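You operate a simulated robot arm through the tools that you are given. There is no shell and no other tool. Be economical: measure what you need, move in short steps, check, and stop when the job is done.

Carry out the task below with a simulated robot arm. There is one attempt and no reset: what you move stays moved.

## Task
Take the grey roll from the shelf under the pipe bench and put it in the rd trough. Put the green hose end from the top of the workbench on top of the silver bright tap knob. Turn the board knob to on. Take the small box from the upper shelf of the open shelf unit and leave it on the ledge of the pipe bench. Take the beige roll from the high shelf of the open shelf unit and leave it on the blue tile. Take the silver nut and put it on the chipped tile. Put the brass fitting from the top of the workbench on the ledge of the pipe bench. Do these in any order. Set down upright: grey roll, green hose end, beige roll, brass fitting.

Only the result counts: the job must be done as asked and must still hold three seconds after the hand-in. Knocking over, shifting, dropping, spilling or breaking anything else fails it.

## Robot
A 7-joint arm with a two-finger parallel gripper on a trunk, on a base that drives. Base frame: it is fixed to the floor where the robot stands at the start and does not move with it; the origin is under the middle of the robot, x ahead of it, y to its left, z up. Units: mm, rad, N and s.
With the tool pointing down near the work surface it reaches from about 120 to 460 mm from the robot's upright axis, wherever it stands. Its first joint turns from -2.897 to 2.897 rad. Places, roughly: beige roll (7x7x9 cm) [-1200, -3300, 1300]; blue tile (10x10x1 cm) [-2400, 1000, 700]; board knob [300, -3100, 900]; brass fitting (4x4x7 cm) [300, -3600, 900]; bright tap knob (5x5x7 cm) [400, -2100, 900]; chipped tile (10x10x1 cm) [-2200, 1000, 700]; green hose end (5x4x7 cm) [200, -2700, 900]; grey roll (7x7x9 cm) [600, 0, 500]; ledge of the pipe bench (146x12 cm) [440, -600, 800]; silver nut (5x4x2 cm) [200, -3200, 900]; small box (9x5x4 cm) [-1200, -3600, 900]; trough (25x20 cm) [620, -580, 800]. Payload 3.4 kg.
The tool frame sits at the grasp point between the pads (the TCP): z along the fingers, y along the line on which they close. The tips reach 30 mm beyond it. Largest opening 94 mm; finger width 28, thickness 10; the body of the gripper, 50 by 96 mm, starts 55 mm behind the TCP.
Orientation is told as [roll, pitch, yaw] about the base's x, y, z axes, in that order, counted from this pose: with the fingers straight down and closing along the base's y, the tool's x points along the base's -x, its y along +y and its z along -z.

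## Interface
- The arm moves only by the tool nudge_tool. Its arguments are lists of equal length, an entry for each row: "fingers": the finger opening in cm, from 0 to 9.4; "translation": the shift along the tool's x, y, z in cm, a list of three; "turn": the turn, a rotation vector about the tool's x, y, z in rad, a list of three. In form: {"fingers": [fingers, ...], "translation": [[dx, dy, dz], ...], "turn": [[rx, ry, rz], ...]}. A call has 1 to 8 rows; each row is the pose to reach, as a shift and turn from the pose commanded when the call began, along the tool's axes at that moment. A row lasts 0.2 s, in which the tool goes at most 50 mm and 0.15 rad; a call with a longer step from one row to the next is refused whole, and so is a gripper value outside its range. A pose out of reach is approached as far as the arm can. The call stops where the force on the tool passes 40 N (or 10 N more than at its start, if that is more) or the arm is blocked; 0.2 s more then pass. Each finger travels about 72 mm/s and halts on what it meets, pressing with about 24 N; the grip force reading is that of the motor and also rises with nothing between the fingers. The clock runs only during rows and for 0.2 s after the last one: add rows that repeat a pose to give the fingers time. The reply holds the time, the measured pose of the TCP, the force on the tool along the base axes, the opening and the grip force, in the units named above and with some noise, with the torque about the TCP (base axes, N m) and any sound that the robot's microphone picked up.
- Cameras (640 x 400 px; columns grow to the right, rows downward): "scene" is now at [-2.4, 110.3, 1497.9]; the picture's right is [-0.58, -0.81, 0.00], its down [-0.66, 0.47, -0.58] and it looks along [0.47, -0.34, -0.82] (base axes); focal length 278 px, centre (320, 200). "wrist" rides on the gripper at [76, 14, -103] in the tool frame; the picture's right is [-0.18, 0.98, 0.00], its down [-0.75, -0.14, -0.64] and it looks along [-0.63, -0.12, 0.77] (tool axes); focal length 243 px, centre (320, 200). There is no depth. A picture from a camera that has moved, and an enlarged one, comes with that camera's place and axes in the base frame and with its lens.
- grab_frame(camera): a new picture of that camera. The clock stands still meanwhile.
- lift_body(by): slides the trunk up (or, below 0, down) by that many mm; the arm and the scene camera ride with it, the base frame stays. It gives what a move gives, with no picture.
- roll_base(legs): drives the robot by 1 to 6 legs, each [ahead, left, turn to the left] in mm, mm and rad, along the robot's own axes; the way and the turn of a leg run together, so that a leg with both is an arc; at most 1500 mm and 3.142 rad a leg. The arm and the cameras ride along, it lands a little off, and it stops where it bumps. It gives what a move gives.
- aim_head(pan, tilt): turns the head with the scene camera to pan (to the left, within 2.705 rad either way) and tilt (down, from -0.506 to 1.204), counted from straight ahead of the robot. It gives what a move gives.
- enlarge(camera, box): a new picture of the part [left, top, right, bottom] of that camera's present view, enlarged. The clock stands still meanwhile.
- close_job(): hands the job in; it is judged then, once.

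Go step by step. Nothing tells you exact positions but the pictures and the camera data: compare them with the known pose of the tool, close in by small moves and look again before you grip or let go. The budget is 196 turns and 182 pictures, counting those below and the enlarged ones. Unless the task says otherwise, let go and move clear before handing in.

The tools are called after "Request:" as a command line: name --argument value ..., lists and objects as JSON in quotes. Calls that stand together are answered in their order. nudge_tool: Moves the arm, as the interface text tells. Its arguments: {"type":"object","properties":{"fingers":{"type":"array"},"translation":{"type":"array"},"turn":{"type":"array"}},"required":["fingers","translation","turn"]} The other tools are called the same way: lift_body (by) slides the trunk up or down; roll_base (legs) drives the base; aim_head (pan, tilt) turns the head that bears the scene camera; grab_frame (camera) takes a picture; enlarge (camera, box) takes an enlarged picture of a part of a camera's view; close_job () hands the job in.

At the start:

```text
t: 0.0
ee_pos: [335.0, -84.6, 997.4]
ee_rot: [0.0, 0.0, -0.001]
force: [0.8, -0.4, 0.1]
wrist_torque: [0.01, 0.0, 0.04]
finger_gap: 94.0
gripper_force: 0.2
trunk travel left (down, up): [-175.0, 211.0]
robot x, y, heading: [-2.2, -0.6, 0.005]
head pan, tilt: [-0.62, 0.955]
```

scene: 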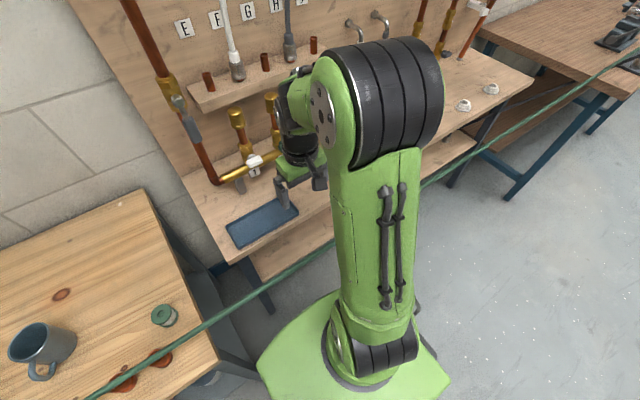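
wrist: 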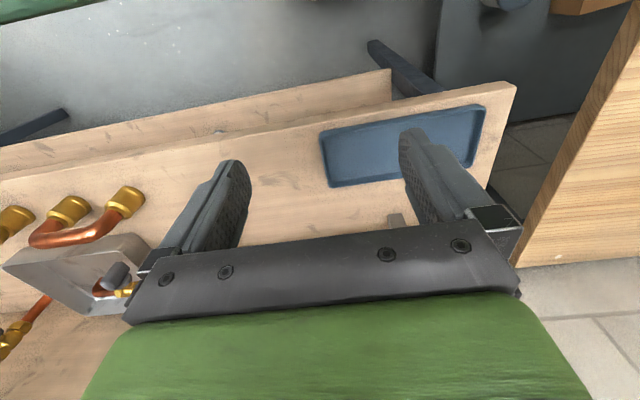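

I see the pipe bench ahead with a blue tray and the arm over it, and a table to the left. I'll look around first to find the items.

Request:
aim_head --pan 0.0 --tilt 0.7

Request:
grab_frame --camera "scene"

Request:
aim_head --pan -1.3 --tilt 0.5

Request:
grab_frame --camera "scene"

Request:
aim_head --pan 2.4 --tilt 0.4

Request:
grab_frame --camera "scene"

Request:
aim_head --pan -2.2 --tilt 0.3

Request:
grab_frame --camera "scene"

```text
t: 1.0
ee_pos: [334.7, -84.8, 998.5]
ee_rot: [0.001, 0.0, 0.001]
force: [-0.1, -0.9, -0.2]
wrist_torque: [-0.04, 0.02, 0.02]
finger_gap: 94.0
gripper_force: 0.0
trunk travel left (down, up): [-175.0, 211.0]
robot x, y, heading: [-4.4, -0.6, -0.001]
head pan, tilt: [0.0, 0.7]
```

```text
179 pictures are left
camera scene: at [23.7, 152.2, 1518.0], right [0.0, -1.0, 0.0], down [-0.64, 0.0, -0.76], along [0.76, 0.0, -0.64], focal length 278 px, centre (320, 200)
```

scene: 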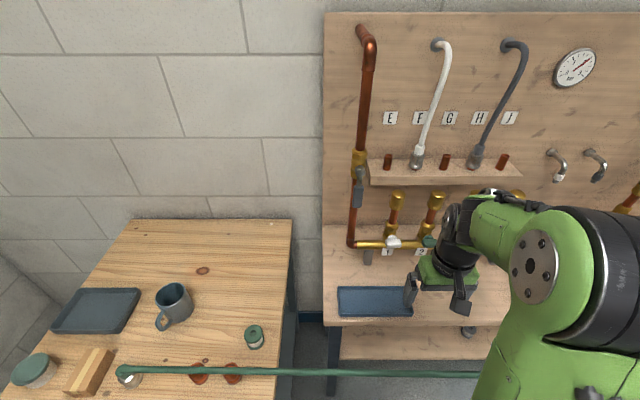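

```text
t: 2.5
ee_pos: [335.2, -83.4, 998.4]
ee_rot: [0.001, 0.0, -0.001]
force: [-0.1, -0.8, -0.3]
wrist_torque: [-0.05, 0.05, 0.0]
finger_gap: 93.9
gripper_force: 0.0
trunk travel left (down, up): [-175.0, 211.0]
robot x, y, heading: [-3.1, 0.6, -0.006]
head pan, tilt: [-1.3, 0.499]
```

```text
178 pictures are left
camera scene: at [-36.9, 64.7, 1535.8], right [-0.96, -0.27, 0.0], down [-0.13, 0.46, -0.88], along [0.24, -0.85, -0.48], focal length 278 px, centre (320, 200)
```

scene: 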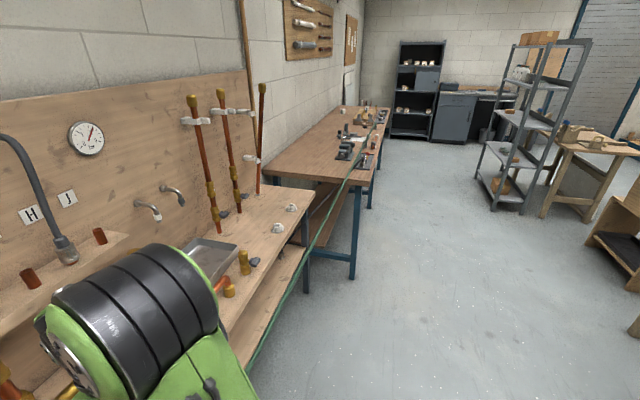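

```text
t: 5.5
ee_pos: [335.4, -84.3, 997.9]
ee_rot: [-0.001, -0.001, 0.0]
force: [-0.3, 0.5, -0.7]
wrist_torque: [0.01, 0.02, -0.01]
finger_gap: 94.0
gripper_force: 0.0
trunk travel left (down, up): [-175.0, 211.0]
robot x, y, heading: [4.1, -0.7, 0.001]
head pan, tilt: [2.4, 0.4]
```

```text
177 pictures are left
camera scene: at [-129.6, 214.9, 1544.9], right [0.68, 0.74, 0.0], down [0.29, -0.26, -0.92], along [-0.68, 0.62, -0.39], focal length 278 px, centre (320, 200)
```

scene: 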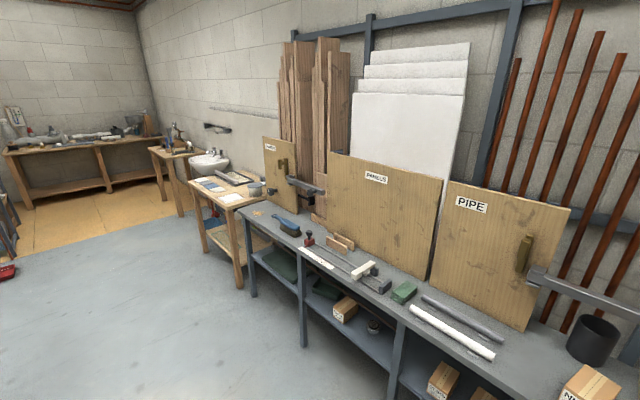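

```text
t: 9.2
ee_pos: [335.1, -85.0, 997.4]
ee_rot: [-0.002, 0.0, 0.0]
force: [0.0, 0.1, 0.5]
wrist_torque: [-0.02, 0.03, -0.02]
finger_gap: 93.9
gripper_force: 0.1
trunk travel left (down, up): [-175.0, 211.0]
robot x, y, heading: [4.0, 1.1, -0.0]
head pan, tilt: [-2.201, 0.3]
```

```text
176 pictures are left
camera scene: at [-116.3, 76.9, 1554.2], right [-0.81, 0.59, 0.0], down [0.17, 0.24, -0.96], along [-0.56, -0.77, -0.3], focal length 278 px, centre (320, 200)
```

scene: 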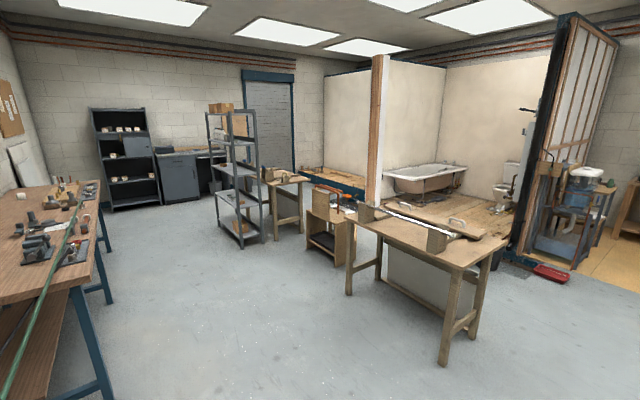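

The layout matches the list; a green line (hose or rod) runs across the front of the benches. I'll look closer at it and at the shelf below the pipe bench.

Request:
aim_head --pan 0.25 --tilt 1.1

Request:
grab_frame --camera "scene"

Request:
aim_head --pan -1.1 --tilt 0.9

Request:
grab_frame --camera "scene"

Request:
aim_head --pan -1.4 --tilt 0.35

Request:
enlarge --camera "scene" --box '[160, 100, 360, 300]'

```text
t: 11.4
ee_pos: [336.1, -84.0, 997.9]
ee_rot: [-0.001, -0.001, 0.0]
force: [-0.2, 0.2, -0.2]
wrist_torque: [0.0, -0.02, 0.01]
finger_gap: 94.1
gripper_force: 0.0
trunk travel left (down, up): [-175.0, 211.0]
robot x, y, heading: [1.0, -1.6, -0.002]
head pan, tilt: [0.25, 1.1]
```

```text
175 pictures are left
camera scene: at [-0.1, 167.9, 1488.1], right [0.25, -0.97, 0.0], down [-0.86, -0.22, -0.45], along [0.44, 0.11, -0.89], focal length 278 px, centre (320, 200)
```

scene: 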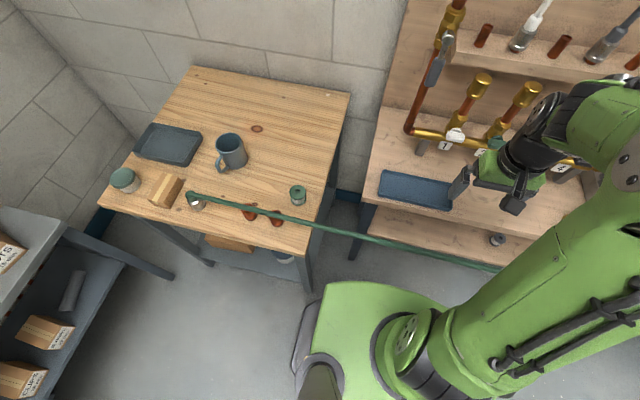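

```text
t: 12.9
ee_pos: [335.6, -83.8, 997.9]
ee_rot: [0.0, 0.0, 0.0]
force: [-0.1, 0.3, 0.5]
wrist_torque: [0.02, -0.03, 0.03]
finger_gap: 94.0
gripper_force: 0.0
trunk travel left (down, up): [-175.0, 211.0]
robot x, y, heading: [-0.3, 1.8, 0.005]
head pan, tilt: [-1.1, 0.901]
```

```text
174 pictures are left
camera scene: at [-27.0, 85.1, 1501.9], right [-0.89, -0.45, 0.0], down [-0.36, 0.7, -0.62], along [0.28, -0.55, -0.78], focal length 278 px, centre (320, 200)
```

scene: 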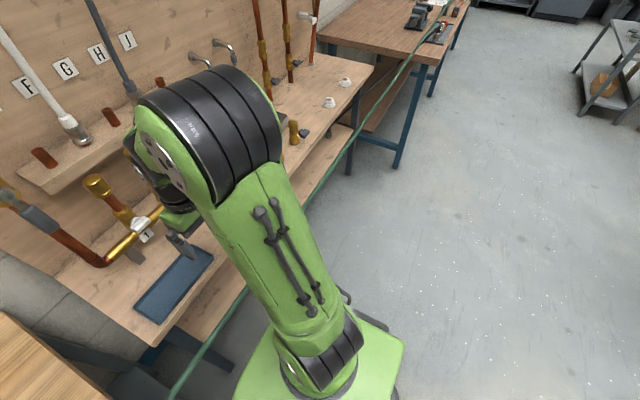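

```text
t: 13.9
ee_pos: [336.2, -83.7, 998.1]
ee_rot: [0.0, 0.001, 0.0]
force: [0.1, 0.4, -0.7]
wrist_torque: [0.01, 0.02, -0.06]
finger_gap: 94.1
gripper_force: 0.0
trunk travel left (down, up): [-175.0, 211.0]
robot x, y, heading: [-3.1, -1.2, 0.006]
head pan, tilt: [-1.4, 0.351]
```

```text
2.00 times, centred on (260, 200) of scene
camera zoom: at [-45.4, 60.6, 1549.4], right [-0.99, -0.17, 0.0], down [-0.06, 0.34, -0.94], along [0.16, -0.93, -0.34], focal length 556 px, centre (440, 200)
```

zoom: 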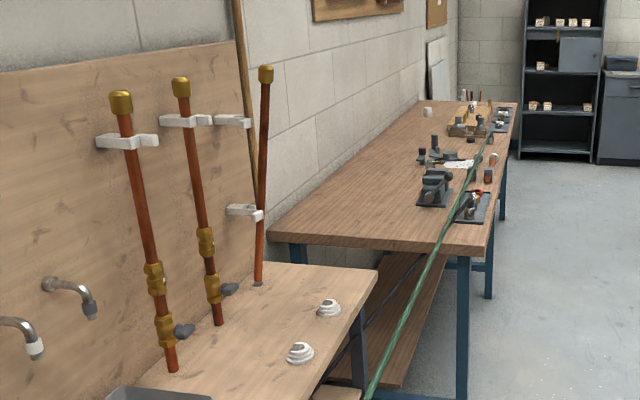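

The green hose seems stretched from the left table to the workbench, just in front of me. I'll raise the trunk to get a second line of sight and fix its height.

Request:
lift_body --by 200

Request:
aim_head --pan 0.25 --tilt 1.1

Request:
grab_frame --camera "scene"

Request:
grab_frame --camera "wrist"

Request:
aim_head --pan -1.1 --tilt 0.9

Request:
grab_frame --camera "scene"

```text
t: 16.1
ee_pos: [335.3, -84.7, 1197.5]
ee_rot: [0.001, 0.0, 0.0]
force: [0.0, -0.4, -0.1]
wrist_torque: [0.02, 0.03, 0.01]
finger_gap: 94.2
gripper_force: 0.1
trunk travel left (down, up): [-375.0, 11.0]
robot x, y, heading: [1.4, -1.3, -0.004]
head pan, tilt: [-1.4, 0.351]
```

```text
t: 17.8
ee_pos: [336.0, -84.6, 1197.7]
ee_rot: [0.001, -0.001, 0.0]
force: [0.3, 0.3, 0.4]
wrist_torque: [0.01, -0.01, -0.03]
finger_gap: 94.1
gripper_force: 0.1
trunk travel left (down, up): [-375.0, 11.0]
robot x, y, heading: [-1.2, -1.2, 0.0]
head pan, tilt: [0.25, 1.1]
```

```text
172 pictures are left
camera scene: at [-0.1, 167.9, 1687.8], right [0.25, -0.97, 0.0], down [-0.86, -0.22, -0.45], along [0.44, 0.11, -0.89], focal length 278 px, centre (320, 200)
```

scene: 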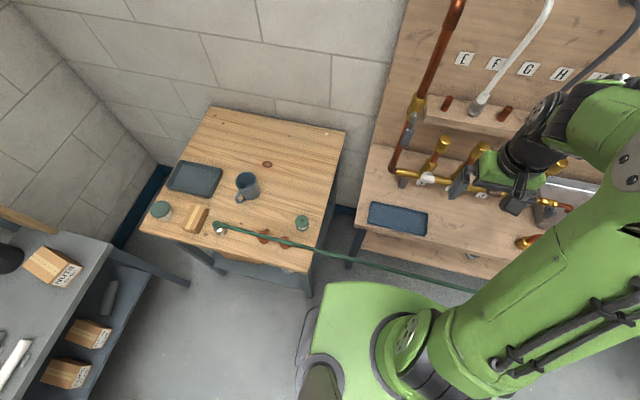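

```text
171 pictures are left
camera wrist: at [260.2, -70.3, 1300.4], right [0.18, 0.98, 0.0], down [0.75, -0.14, 0.64], along [0.63, -0.12, -0.77], focal length 243 px, centre (320, 200)
```

wrist: 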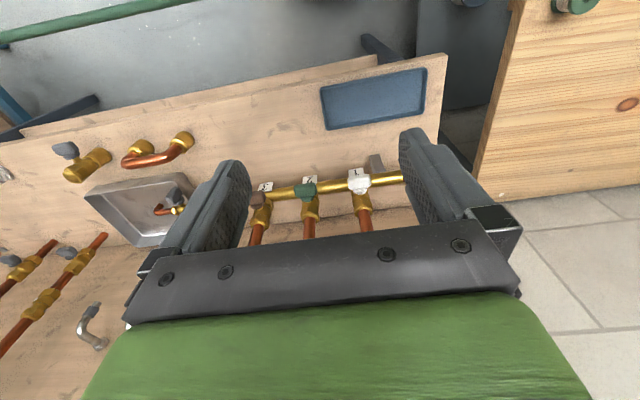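

```text
t: 19.3
ee_pos: [333.3, -83.8, 1198.3]
ee_rot: [0.0, 0.0, 0.0]
force: [-0.3, -0.1, 0.2]
wrist_torque: [0.05, -0.01, -0.01]
finger_gap: 94.1
gripper_force: 0.0
trunk travel left (down, up): [-375.0, 11.0]
robot x, y, heading: [-4.4, -1.6, -0.006]
head pan, tilt: [-1.1, 0.901]
```

```text
170 pictures are left
camera scene: at [-26.9, 85.1, 1701.6], right [-0.89, -0.45, 0.0], down [-0.36, 0.7, -0.62], along [0.28, -0.55, -0.78], focal length 278 px, centre (320, 200)
```

scene: 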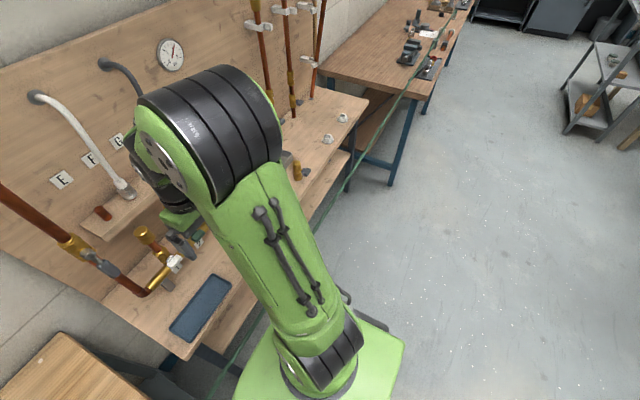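

Parallax puts the hose at about x 250, z 850 in front of me (hanging slightly). I'll back off and drive toward the workbench to look at the items there.

Request:
roll_base --legs '[[-300, 0, 0], [0, -1400, 0], [0, -900, 0]]'

Request:
aim_head --pan 0.2 --tilt 0.8

Request:
grab_frame --camera "scene"

Request:
aim_head --pan -1.0 --tilt 0.8

Request:
grab_frame --camera "scene"

```text
t: 32.1
ee_pos: [11.3, -2356.2, 1198.1]
ee_rot: [0.001, -0.001, -0.017]
force: [0.2, -0.2, 0.4]
wrist_torque: [0.01, 0.0, -0.02]
finger_gap: 93.8
gripper_force: 0.1
trunk travel left (down, up): [-375.0, 11.0]
robot x, y, heading: [-321.7, -2267.7, -0.019]
head pan, tilt: [-1.1, 0.901]
```

```text
t: 33.6
ee_pos: [12.2, -2355.4, 1197.5]
ee_rot: [0.001, 0.0, -0.016]
force: [-0.4, 0.4, 0.7]
wrist_torque: [-0.01, -0.01, -0.02]
finger_gap: 93.9
gripper_force: 0.0
trunk travel left (down, up): [-375.0, 11.0]
robot x, y, heading: [-324.5, -2266.3, -0.019]
head pan, tilt: [0.201, 0.799]
```

```text
169 pictures are left
camera scene: at [-301.5, -2098.2, 1709.5], right [0.18, -0.98, 0.0], down [-0.71, -0.13, -0.7], along [0.69, 0.13, -0.72], focal length 278 px, centre (320, 200)
```

scene: 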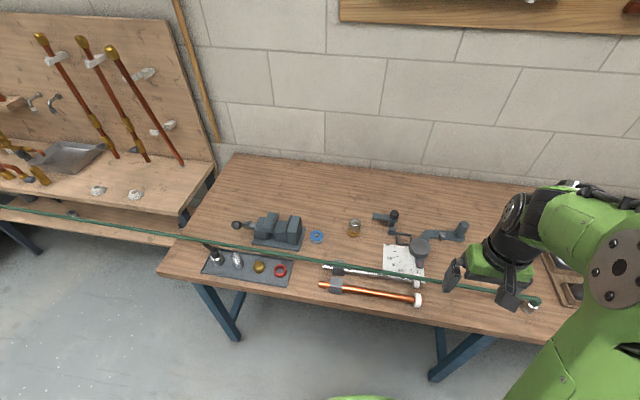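

```text
t: 35.0
ee_pos: [11.4, -2356.5, 1198.8]
ee_rot: [0.0, -0.001, -0.019]
force: [-0.2, -0.3, 1.2]
wrist_torque: [-0.01, 0.01, 0.0]
finger_gap: 94.1
gripper_force: 0.0
trunk travel left (down, up): [-375.0, 11.0]
robot x, y, heading: [-319.6, -2264.6, -0.02]
head pan, tilt: [-1.0, 0.799]
```

```text
168 pictures are left
camera scene: at [-338.4, -2181.3, 1709.6], right [-0.85, -0.53, 0.0], down [-0.38, 0.61, -0.7], along [0.37, -0.59, -0.72], focal length 278 px, centre (320, 200)
```

scene: 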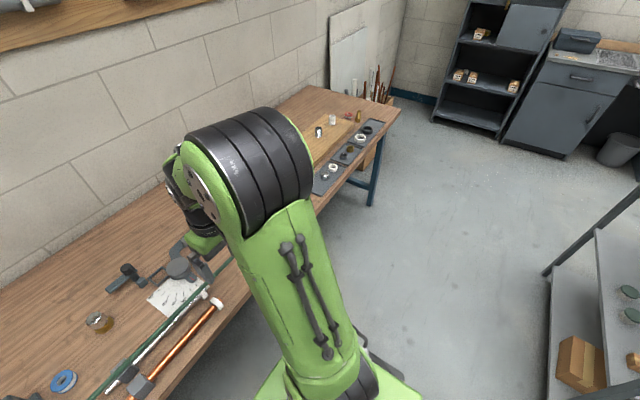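

The workbench is visible: hose end near (150,-2640), and an object near (354,-2098) that should be the tap knob. I'll zoom on these.

Request:
aim_head --pan 0.2 --tilt 0.8

Request:
enlarge --camera "scene" --box '[300, 190, 460, 310]'

Request:
enlarge --camera "scene" --box '[180, 190, 320, 300]'

Request:
roll_base --legs '[[0, -800, 0]]'

Request:
grab_frame --camera "scene"

```text
t: 36.4
ee_pos: [11.1, -2356.5, 1197.7]
ee_rot: [-0.001, 0.0, -0.016]
force: [-0.3, 0.2, -0.5]
wrist_torque: [0.04, 0.02, -0.06]
finger_gap: 94.0
gripper_force: 0.0
trunk travel left (down, up): [-375.0, 11.0]
robot x, y, heading: [-321.4, -2267.5, -0.02]
head pan, tilt: [0.201, 0.799]
```

```text
3.33 times, centred on (380, 250) of scene
camera zoom: at [-301.5, -2098.2, 1709.5], right [0.18, -0.98, 0.0], down [-0.71, -0.13, -0.7], along [0.69, 0.13, -0.72], focal length 926 px, centre (120, 33)
```

zoom: 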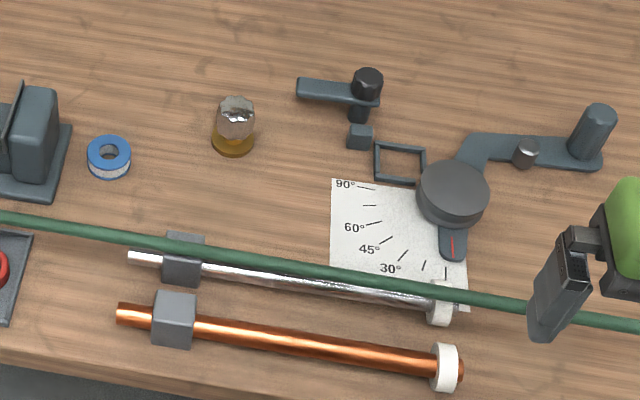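

```text
3.64 times, centred on (250, 245) of scene
camera zoom: at [-301.5, -2098.2, 1709.5], right [0.18, -0.98, 0.0], down [-0.71, -0.13, -0.7], along [0.69, 0.13, -0.72], focal length 1010 px, centre (574, 36)
```

zoom: 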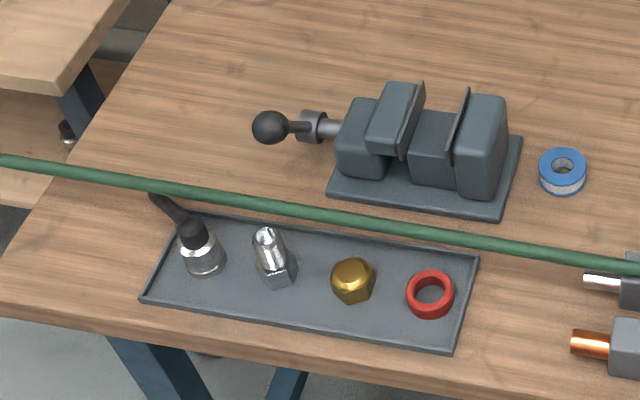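

```text
t: 40.7
ee_pos: [-8.9, -3172.1, 1199.4]
ee_rot: [0.002, -0.001, -0.029]
force: [-0.1, -0.2, 0.4]
wrist_torque: [0.02, 0.01, -0.01]
finger_gap: 93.8
gripper_force: 0.1
trunk travel left (down, up): [-375.0, 11.0]
robot x, y, heading: [-341.8, -3079.3, -0.029]
head pan, tilt: [0.201, 0.799]
```

```text
165 pictures are left
camera scene: at [-319.0, -2910.1, 1709.6], right [0.17, -0.99, 0.0], down [-0.71, -0.12, -0.7], along [0.69, 0.12, -0.72], focal length 278 px, centre (320, 200)
```

scene: 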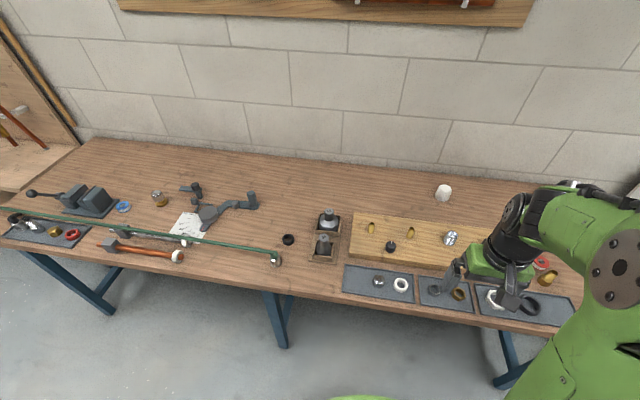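

Workbench right half: hose end, a wooden board with small parts, mats with nuts. Zooming for detail.

Request:
enlarge --camera "scene" --box '[250, 190, 410, 300]'

Request:
enlarge --camera "scene" --box '[400, 170, 600, 330]'

Request:
aim_head --pan -0.9 --tilt 0.7

Request:
grab_frame --camera "scene"

Request:
aim_head --pan -2.0 --tilt 0.5

Request:
grab_frame --camera "scene"

```text
3.64 times, centred on (330, 245) of scene
camera zoom: at [-319.0, -2910.1, 1709.6], right [0.17, -0.99, 0.0], down [-0.71, -0.12, -0.7], along [0.69, 0.12, -0.72], focal length 1010 px, centre (284, 36)
```

zoom: 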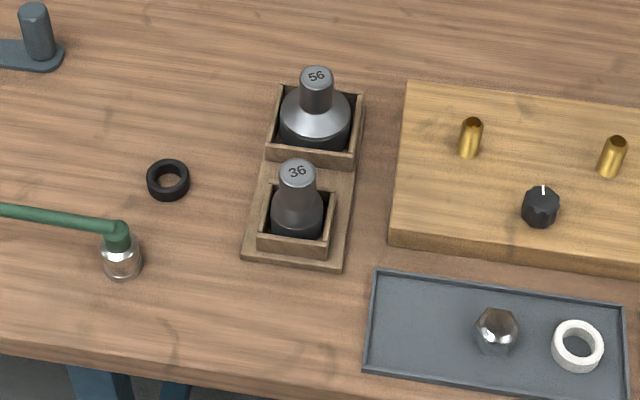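

```text
2.50 times, centred on (500, 250) of scene
camera zoom: at [-319.0, -2910.1, 1709.6], right [0.17, -0.99, 0.0], down [-0.71, -0.12, -0.7], along [0.69, 0.12, -0.72], focal length 695 px, centre (-130, 75)
```

zoom: 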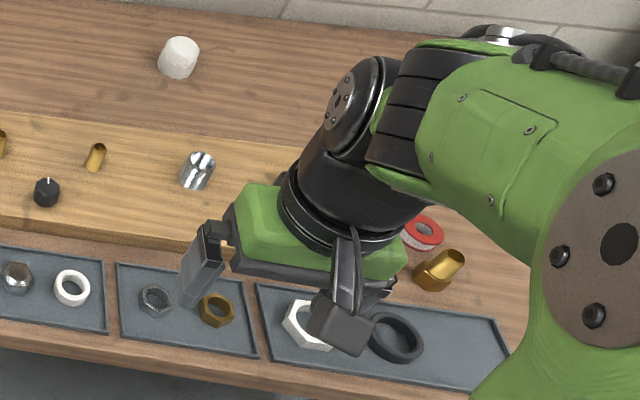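

```text
t: 42.0
ee_pos: [-9.1, -3170.8, 1197.2]
ee_rot: [0.001, -0.001, -0.029]
force: [0.6, 0.0, -0.5]
wrist_torque: [-0.02, -0.04, 0.0]
finger_gap: 93.9
gripper_force: 0.0
trunk travel left (down, up): [-375.0, 11.0]
robot x, y, heading: [-342.1, -3079.2, -0.028]
head pan, tilt: [-0.901, 0.7]
```

```text
162 pictures are left
camera scene: at [-347.7, -2991.5, 1717.8], right [-0.8, -0.6, 0.0], down [-0.39, 0.52, -0.76], along [0.46, -0.61, -0.64], focal length 278 px, centre (320, 200)
```

scene: 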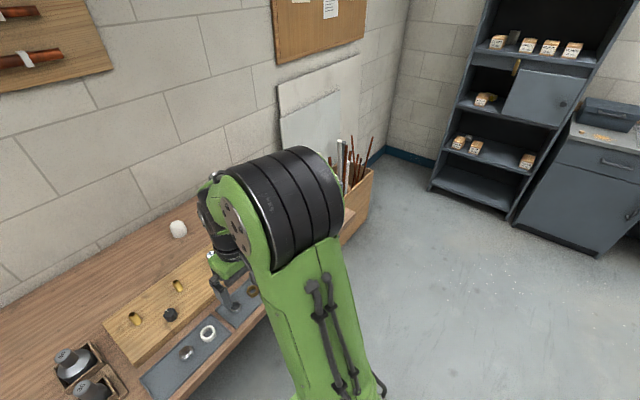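

```text
t: 43.4
ee_pos: [-9.2, -3171.5, 1198.7]
ee_rot: [0.001, -0.001, -0.03]
force: [-0.2, 0.7, 0.2]
wrist_torque: [-0.01, 0.0, -0.01]
finger_gap: 94.1
gripper_force: 0.0
trunk travel left (down, up): [-375.0, 11.0]
robot x, y, heading: [-342.4, -3075.6, -0.029]
head pan, tilt: [-2.0, 0.499]
```

```text
161 pictures are left
camera scene: at [-438.7, -3005.1, 1735.5], right [-0.9, 0.44, 0.0], down [0.21, 0.43, -0.88], along [-0.39, -0.79, -0.48], focal length 278 px, centre (320, 200)
```

scene: 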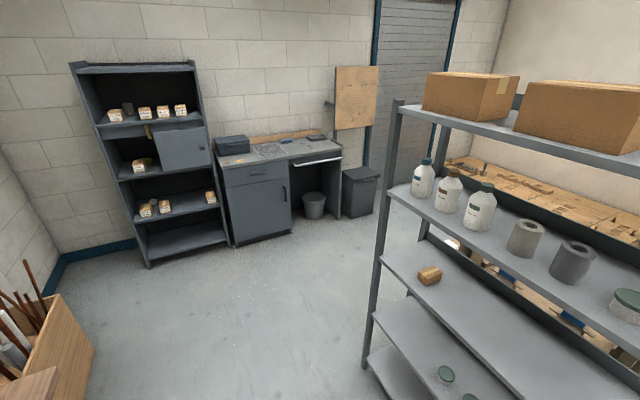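

Targets on the workbench are identified: black pointer knob on the wooden board at about (270,-3054), steel hex nut at about (139,-3191), brass fitting at about (245,-3555). I start with the board knob and move closer.

Request:
roll_base --legs '[[160, 0, 0.03]]'

Request:
lift_body --by -100

Request:
aim_head --pan 0.0 --tilt 0.95

Request:
grab_frame --camera "scene"

Request:
grab_frame --camera "wrist"

```text
t: 44.8
ee_pos: [156.4, -3162.0, 1197.4]
ee_rot: [0.001, 0.0, 0.005]
force: [0.3, -0.5, -0.3]
wrist_torque: [-0.03, 0.02, -0.01]
finger_gap: 94.0
gripper_force: 0.0
trunk travel left (down, up): [-375.0, 11.0]
robot x, y, heading: [-180.9, -3080.5, 0.003]
head pan, tilt: [-2.0, 0.499]
```

```text
t: 46.1
ee_pos: [157.3, -3163.2, 1097.4]
ee_rot: [-0.001, 0.001, 0.005]
force: [-0.2, 0.0, 1.1]
wrist_torque: [-0.02, -0.01, 0.05]
finger_gap: 94.1
gripper_force: 0.1
trunk travel left (down, up): [-275.0, 111.0]
robot x, y, heading: [-174.4, -3078.7, 0.006]
head pan, tilt: [-2.0, 0.499]
```

```text
t: 48.1
ee_pos: [156.9, -3163.2, 1096.9]
ee_rot: [0.0, 0.0, 0.004]
force: [-0.6, 0.1, 0.4]
wrist_torque: [0.0, 0.03, -0.01]
finger_gap: 94.0
gripper_force: 0.1
trunk travel left (down, up): [-275.0, 111.0]
robot x, y, heading: [-178.0, -3079.0, -0.003]
head pan, tilt: [0.0, 0.949]
```

```text
160 pictures are left
camera scene: at [-167.8, -2927.4, 1597.4], right [0.0, -1.0, 0.0], down [-0.81, 0.0, -0.58], along [0.58, 0.0, -0.81], focal length 278 px, centre (320, 200)
```

scene: 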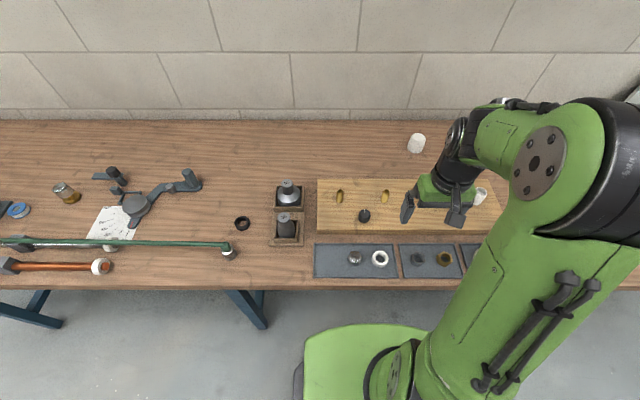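

```text
159 pictures are left
camera wrist: at [81.7, -3149.2, 1199.8], right [0.18, 0.98, 0.0], down [0.75, -0.14, 0.64], along [0.63, -0.12, -0.77], focal length 243 px, centre (320, 200)
```

wrist: 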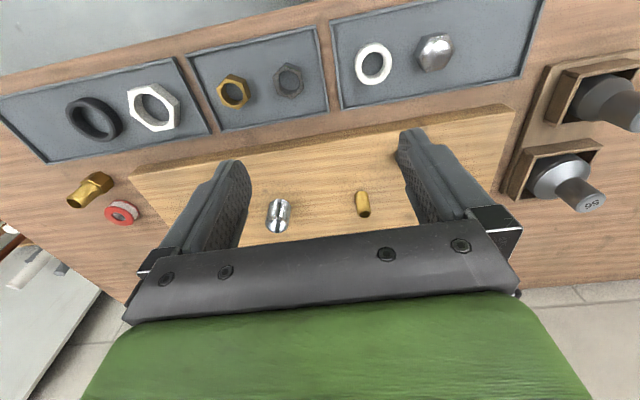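

Triangulating puts the bench top around z 860. Zoom on the knob for its on/off marks.

Request:
enlarge --camera "scene" --box '[310, 170, 420, 240]'

Request:
nudge_tool --fingers '[9.4, 9.4, 9.4]' --translation '[[-1, 4, 0], [-1, 8, 0], [-1, 8, 0]]' --turn '[[0, 0, 0], [0, 0, 0], [0, 0, 0]]'

Request:
grab_frame --camera "wrist"

```text
5.71 times, centred on (365, 205) of scene
camera zoom: at [-167.8, -2927.4, 1597.4], right [0.0, -1.0, 0.0], down [-0.81, 0.0, -0.58], along [0.58, 0.0, -0.81], focal length 1588 px, centre (63, 171)
```

zoom: 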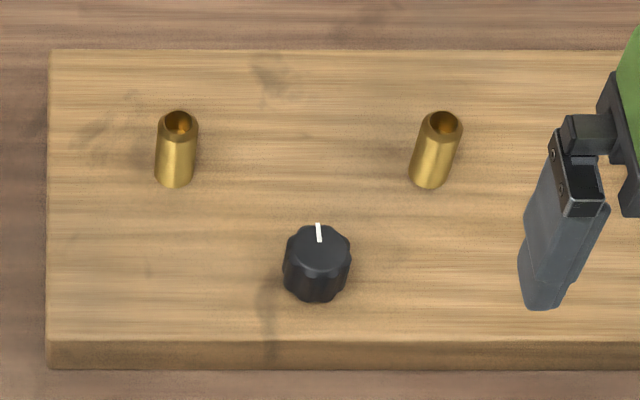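

```text
t: 48.9
ee_pos: [167.3, -3083.7, 1097.6]
ee_rot: [0.002, -0.001, 0.003]
force: [0.4, 0.2, 0.2]
wrist_torque: [0.03, 0.0, 0.04]
finger_gap: 93.9
gripper_force: 0.1
trunk travel left (down, up): [-275.0, 111.0]
robot x, y, heading: [-178.8, -3081.2, 0.002]
head pan, tilt: [0.0, 0.949]
```

```text
157 pictures are left
camera wrist: at [91.7, -3069.2, 1200.1], right [0.18, 0.98, 0.0], down [0.75, -0.14, 0.64], along [0.63, -0.12, -0.77], focal length 243 px, centre (320, 200)
```

wrist: 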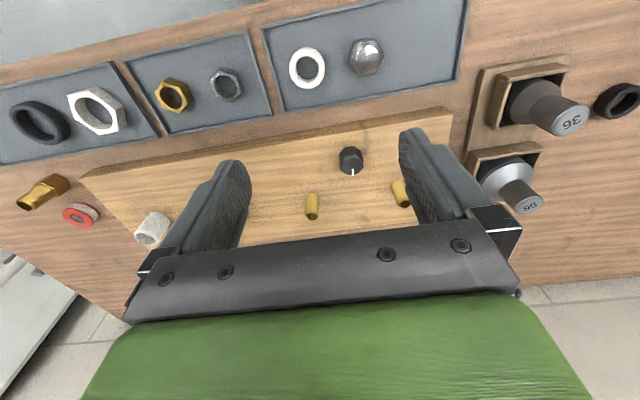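

No labels seen yet around the knob. Zoom on the knob with the wrist camera.

Request:
enlarge --camera "wrist" --box '[300, 130, 420, 205]'

Request:
enlarge --camera "wrist" --box '[80, 130, 250, 250]'

```text
5.33 times, centred on (360, 168) of wrist
camera zoom: at [91.7, -3069.2, 1200.1], right [0.18, 0.98, 0.0], down [0.75, -0.14, 0.64], along [0.63, -0.12, -0.77], focal length 1294 px, centre (107, 373)
```

zoom: 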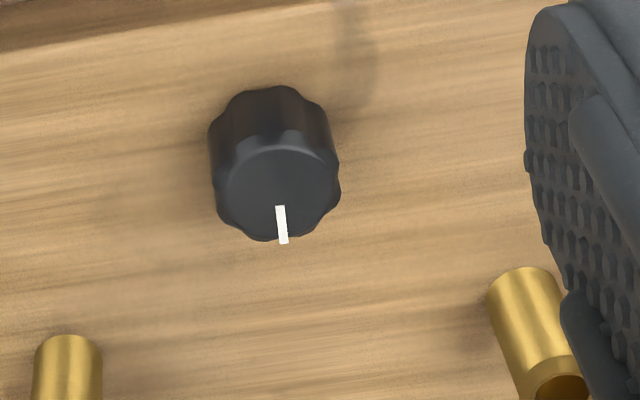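

```text
3.33 times, centred on (165, 190) of wrist
camera zoom: at [91.7, -3069.2, 1200.1], right [0.18, 0.98, 0.0], down [0.75, -0.14, 0.64], along [0.63, -0.12, -0.77], focal length 809 px, centre (837, 233)
```

zoom: 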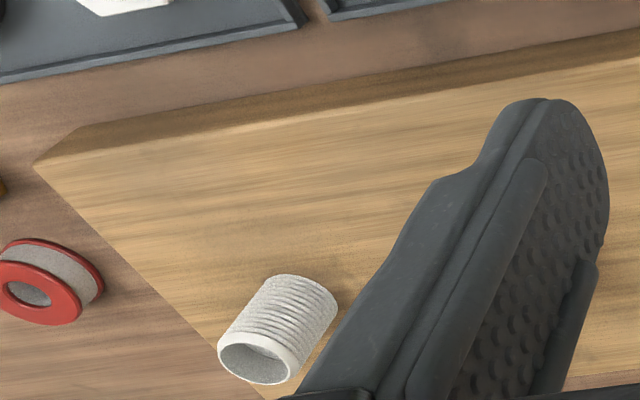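

No printed labels; I'll turn it clockwise and listen for a click/stop. First move closer above the knob at about (282,-3060).

Request:
roll_base --legs '[[60, 0, 0]]'

Request:
nudge_tool --fingers '[7, 7, 7, 7]' --translation '[[-3, 1, 4], [-5.3, 2, 8], [-5.3, 2.3, 10], [-5.3, 2.3, 10]]' --turn '[[0, 0, 0], [0, 0, 0], [0, 0, 0], [0, 0, 0]]'

Request:
grab_frame --camera "wrist"

Request:
enlarge --camera "scene" --box '[270, 190, 430, 290]'

```text
t: 49.9
ee_pos: [229.7, -3082.5, 1097.1]
ee_rot: [-0.001, 0.001, 0.004]
force: [0.4, -0.2, -0.6]
wrist_torque: [0.03, 0.06, -0.02]
finger_gap: 94.0
gripper_force: 0.0
trunk travel left (down, up): [-275.0, 111.0]
robot x, y, heading: [-113.1, -3075.8, 0.005]
head pan, tilt: [0.0, 0.949]
```

```text
refused: row 1 steps farther than a row can; nothing moved
```

```text
154 pictures are left
camera wrist: at [154.8, -3068.9, 1199.6], right [0.18, 0.98, 0.0], down [0.76, -0.14, 0.64], along [0.63, -0.12, -0.77], focal length 243 px, centre (320, 200)
```

wrist: 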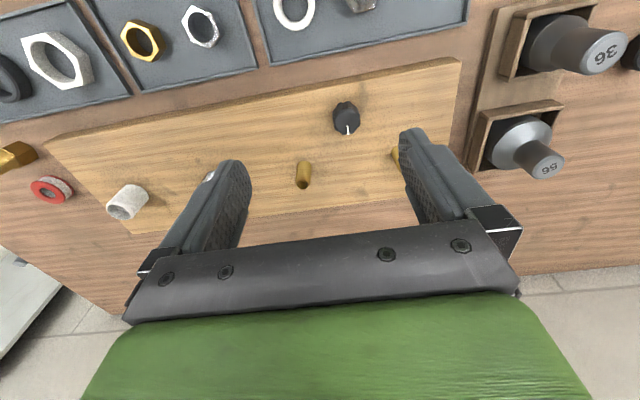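

```text
4.00 times, centred on (350, 240) of scene
camera zoom: at [-103.9, -2927.2, 1597.3], right [0.0, -1.0, 0.0], down [-0.81, 0.0, -0.58], along [0.58, 0.0, -0.81], focal length 1111 px, centre (200, 40)
```

zoom: 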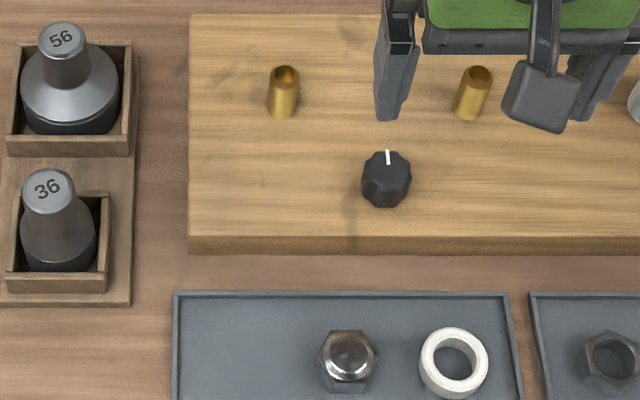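

Knob at about (275,-3060), top near z 912. I move above it and descend to just above before checking.

Request:
nudge_tool --fingers '[8, 7, 6, 6, 6]' --translation '[[-2, 1, 3.5], [-3.5, 2, 7], [-4.5, 2.2, 11], [-4.5, 2.2, 15], [-4.5, 2.2, 15]]' --turn '[[0, 0, 0], [0, 0, 0], [0, 0, 0], [0, 0, 0], [0, 0, 0]]'

Request:
grab_frame --camera "wrist"

Request:
enlarge --camera "scene" --box '[290, 170, 430, 260]'

```text
t: 51.0
ee_pos: [271.0, -3063.0, 946.9]
ee_rot: [-0.001, -0.001, 0.002]
force: [0.6, -0.3, 1.1]
wrist_torque: [-0.01, 0.0, -0.03]
finger_gap: 59.9
gripper_force: 0.0
trunk travel left (down, up): [-275.0, 111.0]
robot x, y, heading: [-113.4, -3079.2, 0.003]
head pan, tilt: [0.0, 0.949]
```

```text
152 pictures are left
camera wrist: at [196.6, -3048.5, 1049.9], right [0.18, 0.98, 0.0], down [0.75, -0.14, 0.64], along [0.63, -0.12, -0.77], focal length 243 px, centre (320, 200)
```

wrist: 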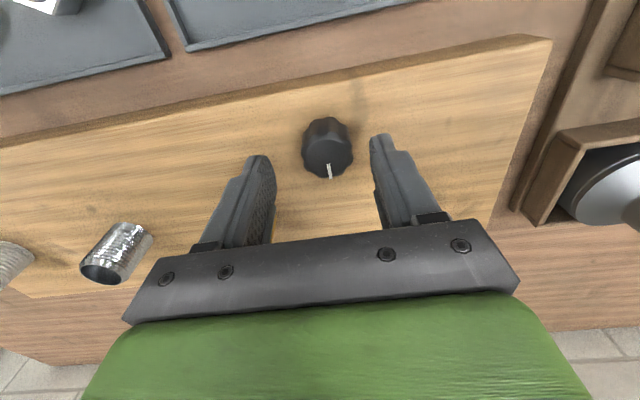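

```text
4.44 times, centred on (360, 215) of scene
camera zoom: at [-107.1, -2927.2, 1597.4], right [0.0, -1.0, 0.0], down [-0.81, 0.0, -0.58], along [0.58, 0.0, -0.81], focal length 1235 px, centre (142, 133)
```

zoom: 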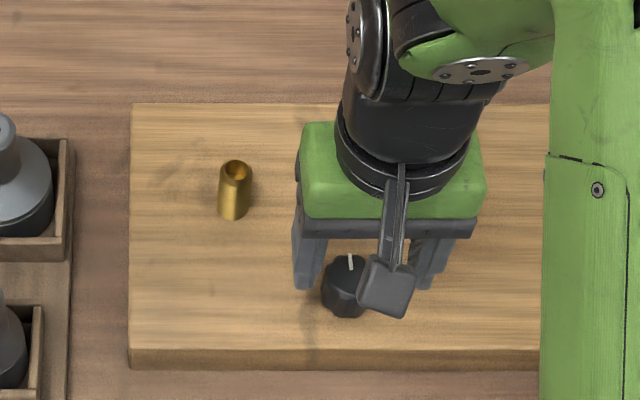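

Fingers straddle the knob nearly; small correction and descend to around the knob, then close.

Request:
nudge_tool --fingers '[6, 6, 6]' --translation '[[-0.6, 0.5, 0], [-0.6, 0.5, 1.3], [-0.6, 0.5, 2.5]]' --turn '[[0, 0, 0], [0, 0, 0], [0, 0, 0]]'

Request:
grab_frame --camera "wrist"

```text
t: 51.9
ee_pos: [277.3, -3054.4, 923.3]
ee_rot: [-0.001, -0.001, 0.003]
force: [-1.0, -0.1, -0.4]
wrist_torque: [0.0, -0.02, 0.01]
finger_gap: 59.9
gripper_force: 0.1
trunk travel left (down, up): [-275.0, 111.0]
robot x, y, heading: [-120.1, -3081.2, 0.005]
head pan, tilt: [0.0, 0.949]
```

```text
150 pictures are left
camera wrist: at [203.1, -3041.5, 1025.3], right [0.18, 0.98, 0.0], down [0.75, -0.14, 0.64], along [0.63, -0.12, -0.77], focal length 243 px, centre (320, 200)
```

wrist: 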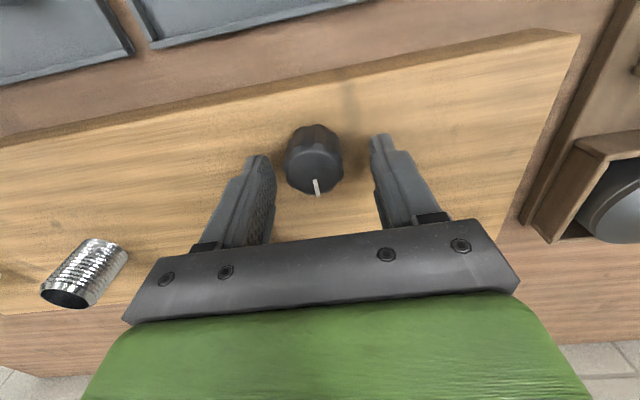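

Fingers are around the knob. Closing gently.

Request:
nudge_tool --fingers '[6, 4, 2, 1, 1, 1]' --translation '[[0, -0.35, 0.2], [0, -0.35, 0.2], [0, -0.35, 0.2], [0, -0.35, 0.2], [0, -0.35, 0.2], [0, -0.35, 0.2]]' --turn '[[0, 0, 0], [0, 0, 0], [0, 0, 0], [0, 0, 0], [0, 0, 0], [0, 0, 0]]'

Request:
enlarge --camera "wrist" --box '[220, 90, 420, 215]'

```text
t: 53.2
ee_pos: [277.3, -3056.6, 920.9]
ee_rot: [0.001, -0.001, 0.004]
force: [2.4, 9.1, 13.2]
wrist_torque: [-0.12, 0.49, -0.02]
finger_gap: 32.8
gripper_force: 45.1
trunk travel left (down, up): [-275.0, 111.0]
robot x, y, heading: [-116.6, -3081.9, 0.004]
head pan, tilt: [0.0, 0.949]
```

```text
3.20 times, centred on (320, 152) of wrist
camera zoom: at [202.9, -3044.1, 1023.4], right [0.18, 0.98, 0.0], down [0.75, -0.14, 0.64], along [0.63, -0.12, -0.77], focal length 776 px, centre (320, 352)
```

zoom: 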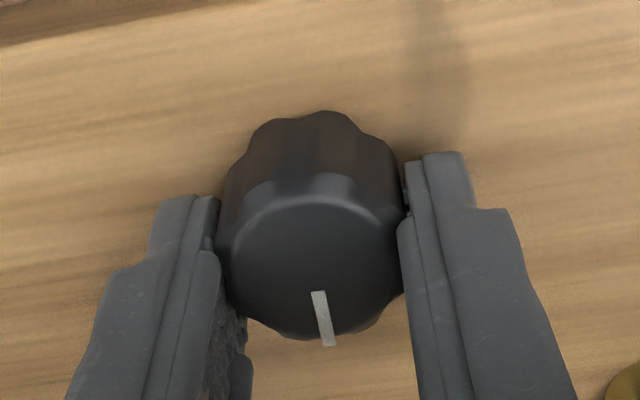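

Gripped at 33 mm. I'll release slightly, centre better (knob is a bit nearer to me), regrip a touch higher, then rotate clockwise.

Request:
nudge_tool --fingers '[4.2, 4.2, 3, 1.5, 1.5, 1.5]' --translation '[[0, 0, -0.3], [0.5, 0.1, -0.3], [0.5, 0.1, -0.3], [0.5, 0.1, -0.3], [0.5, 0.1, -0.3], [0.5, 0.1, -0.3]]' --turn '[[0, 0, 0], [0, 0, 0], [0, 0, 0], [0, 0, 0], [0, 0, 0], [0, 0, 0]]'

Request:
nudge_tool --fingers '[1.5, 1.5, 1.5, 1.5, 1.5]' --translation '[[0, 0, 0], [0, 0, 0], [0, 0, 0], [0, 0, 0], [0, 0, 0]]' --turn '[[0, 0, 0.1], [0, 0, 0.2], [0, 0, 0.3], [0, 0, 0.4], [0, 0, 0.5]]'

Request:
enlarge --camera "wrist" --box '[220, 90, 420, 215]'

```text
t: 54.6
ee_pos: [272.7, -3056.9, 924.2]
ee_rot: [0.001, 0.002, 0.003]
force: [-2.6, 1.4, -7.3]
wrist_torque: [0.79, -0.7, 0.03]
finger_gap: 32.3
gripper_force: 44.5
trunk travel left (down, up): [-275.0, 111.0]
robot x, y, heading: [-118.0, -3076.6, 0.007]
head pan, tilt: [0.0, 0.949]
```

```text
t: 55.9
ee_pos: [273.5, -3056.8, 923.7]
ee_rot: [-0.002, 0.003, -0.5]
force: [-5.0, 2.7, -6.7]
wrist_torque: [0.9, 0.11, -0.01]
finger_gap: 32.4
gripper_force: 45.2
trunk travel left (down, up): [-275.0, 111.0]
robot x, y, heading: [-119.1, -3078.9, 0.004]
head pan, tilt: [0.0, 0.949]
```

```text
3.20 times, centred on (320, 152) of wrist
camera zoom: at [214.6, -3009.2, 1026.3], right [0.63, 0.77, 0.0], down [0.59, -0.48, 0.64], along [0.5, -0.41, -0.77], focal length 776 px, centre (320, 352)
```

zoom: 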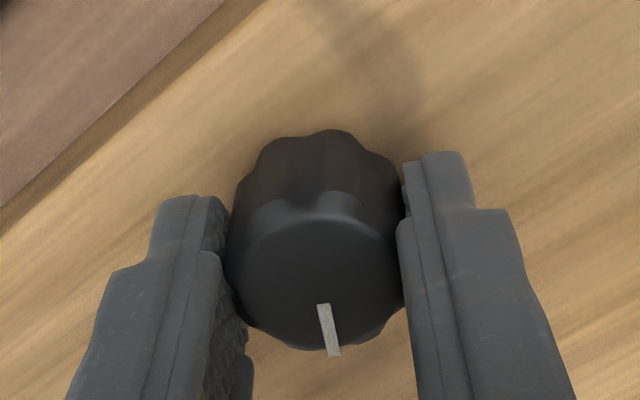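

The knob turns freely with the fingers (pointer follows). Continue clockwise to about 1.6 rad, watching torque and sound.

Request:
nudge_tool --fingers '[1.5, 1.5, 1.5, 1.5, 1.5]' --translation '[[0, 0, 0], [0, 0, 0], [0, 0, 0], [0, 0, 0], [0, 0, 0]]' --turn '[[0, 0, 0.1], [0, 0, 0.2], [0, 0, 0.3], [0, 0, 0.4], [0, 0, 0.5]]'

Request:
nudge_tool --fingers '[1.5, 1.5, 1.5, 1.5, 1.5, 1.5]' --translation '[[0, 0, 0], [0, 0, 0], [0, 0, 0], [0, 0, 0], [0, 0, 0], [0, 0, 0]]' --turn '[[0, 0, 0.1], [0, 0, 0.2], [0, 0, 0.3], [0, 0, 0.4], [0, 0, 0.5], [0, 0, 0.6]]'

Request:
enlarge --camera "wrist" --box '[220, 90, 420, 215]'

```text
t: 57.0
ee_pos: [271.9, -3057.4, 924.6]
ee_rot: [-0.001, 0.0, -1.002]
force: [-7.2, 2.3, -14.8]
wrist_torque: [0.72, -0.37, -0.03]
finger_gap: 32.5
gripper_force: 45.0
trunk travel left (down, up): [-275.0, 111.0]
robot x, y, heading: [-120.4, -3081.3, 0.002]
head pan, tilt: [0.0, 0.949]
```

```text
t: 58.5
ee_pos: [272.8, -3058.5, 924.2]
ee_rot: [0.001, -0.003, -1.598]
force: [-15.1, -0.1, -18.3]
wrist_torque: [0.15, -0.36, 0.44]
finger_gap: 32.5
gripper_force: 44.9
trunk travel left (down, up): [-275.0, 111.0]
robot x, y, heading: [-120.6, -3079.5, 0.006]
head pan, tilt: [0.0, 0.949]
```

```text
3.20 times, centred on (320, 152) of wrist
camera zoom: at [290.6, -2982.8, 1026.4], right [0.98, -0.21, 0.0], down [-0.16, -0.75, 0.64], along [-0.14, -0.63, -0.77], focal length 776 px, centre (320, 352)
```

zoom: 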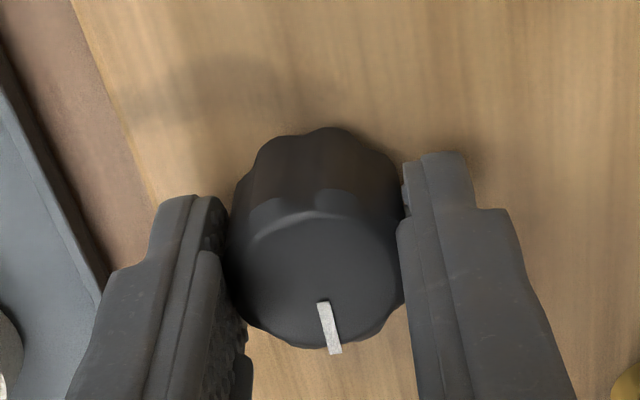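

Now the torque about z rose to 0.44 N·m near 1.6 rad: perhaps an end stop. I test a little further.

Request:
nudge_tool --fingers '[1.5, 1.5, 1.5]' --translation '[[0, 0, 0], [0, 0, 0], [0, 0, 0]]' --turn '[[0, 0, 0.08], [0, 0, 0.16], [0, 0, 0.16]]'

Request:
enlarge --camera "wrist" --box '[220, 90, 420, 215]'

```text
t: 59.2
ee_pos: [272.6, -3058.7, 925.0]
ee_rot: [0.0, -0.002, -1.76]
force: [-14.0, -2.8, -3.0]
wrist_torque: [-0.56, 0.65, 0.12]
finger_gap: 31.8
gripper_force: 45.1
trunk travel left (down, up): [-275.0, 111.0]
robot x, y, heading: [-115.7, -3078.1, 0.003]
head pan, tilt: [0.0, 0.949]
```

```text
3.20 times, centred on (320, 152) of wrist
camera zoom: at [302.2, -2986.6, 1027.4], right [0.93, -0.37, 0.0], down [-0.28, -0.71, 0.64], along [-0.23, -0.6, -0.77], focal length 776 px, centre (320, 352)
```

zoom: 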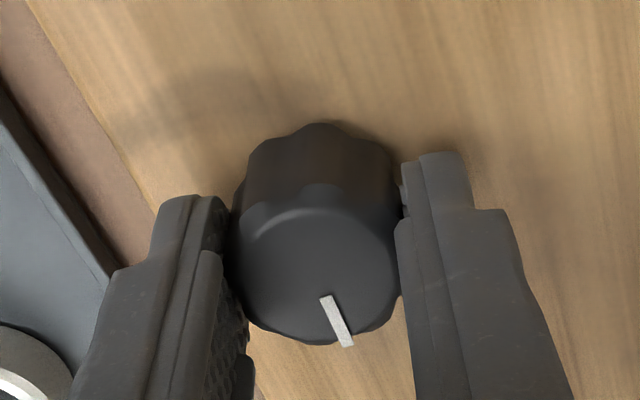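

The pointer slipped relative to the fingers, so the knob reached its end stop at 90° clockwise. Releasing and rising.

Request:
nudge_tool --fingers '[3.5, 5, 5, 5, 5, 5]' --translation '[[0, 0, 0], [0, 0, 0], [0, 0, 0], [0, 0, -4], [0, 0, -8], [0, 0, -11]]' --turn '[[0, 0, 0], [0, 0, 0], [0, 0, 0], [0, 0, 0], [0, 0, 0], [0, 0, 0]]'

Request:
nudge_tool --fingers '[5, 5, 5, 5, 5, 5, 5, 5]' --translation '[[0, 0, 0], [0, 0, 0], [0, 0, 0], [0, 0, 0], [0, 0, 0], [0, 0, 0], [0, 0, 0], [0, 0, 0]]' --turn '[[0, 0, -0.14], [0, 0, -0.28], [0, 0, -0.42], [0, 0, -0.56], [0, 0, -0.7], [0, 0, -0.84], [0, 0, -0.98], [0, 0, -1.12]]'

Request:
nudge_tool --fingers '[7, 7, 7, 7, 7]' --translation '[[0, 0, 0], [0, 0, 0], [0, 0, 0], [0, 0, 0], [0, 0, 0]]' --turn '[[0, 0, -0.14], [0, 0, -0.28], [0, 0, -0.42], [0, 0, -0.56], [0, 0, -0.64]]'

Request:
grab_frame --camera "wrist"

Request:
grab_frame --camera "scene"

```text
t: 60.6
ee_pos: [271.2, -3056.4, 1035.9]
ee_rot: [0.0, 0.001, -1.758]
force: [0.7, 0.6, 0.0]
wrist_torque: [0.05, -0.03, 0.01]
finger_gap: 49.9
gripper_force: 0.0
trunk travel left (down, up): [-275.0, 111.0]
robot x, y, heading: [-116.9, -3078.0, 0.003]
head pan, tilt: [0.0, 0.949]
```

```text
t: 62.5
ee_pos: [272.6, -3059.0, 1032.7]
ee_rot: [0.001, 0.001, -0.633]
force: [0.1, 0.2, -1.3]
wrist_torque: [0.01, -0.01, -0.01]
finger_gap: 50.1
gripper_force: 0.0
trunk travel left (down, up): [-275.0, 111.0]
robot x, y, heading: [-117.1, -3079.7, 0.001]
head pan, tilt: [0.0, 0.949]
```

```text
t: 63.6
ee_pos: [274.3, -3056.7, 1034.1]
ee_rot: [0.001, 0.0, 0.005]
force: [-0.4, -0.4, -0.7]
wrist_torque: [-0.02, 0.0, 0.01]
finger_gap: 70.1
gripper_force: 0.0
trunk travel left (down, up): [-275.0, 111.0]
robot x, y, heading: [-119.3, -3080.5, 0.007]
head pan, tilt: [0.0, 0.949]
```

```text
145 pictures are left
camera wrist: at [198.4, -3044.1, 1135.9], right [0.18, 0.98, 0.0], down [0.75, -0.14, 0.64], along [0.63, -0.11, -0.77], focal length 243 px, centre (320, 200)
```

wrist: 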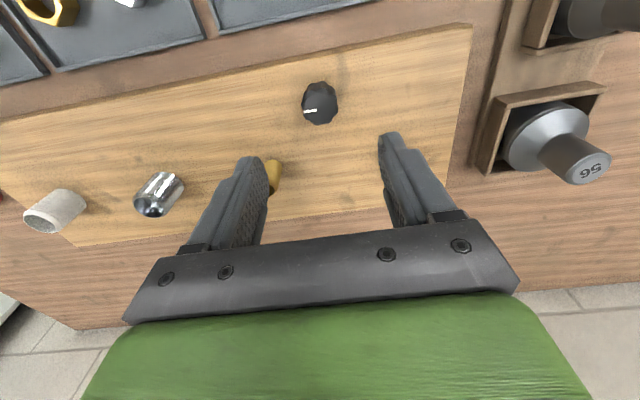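

```text
144 pictures are left
camera scene: at [-106.4, -2927.2, 1597.4], right [0.0, -1.0, 0.0], down [-0.81, 0.0, -0.58], along [0.58, 0.0, -0.81], focal length 278 px, centre (320, 200)
```

scene: 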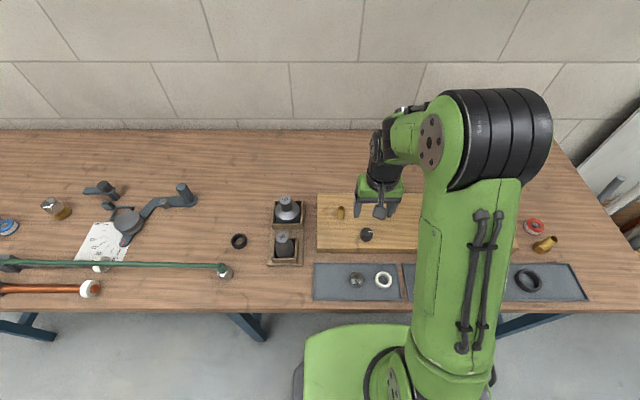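

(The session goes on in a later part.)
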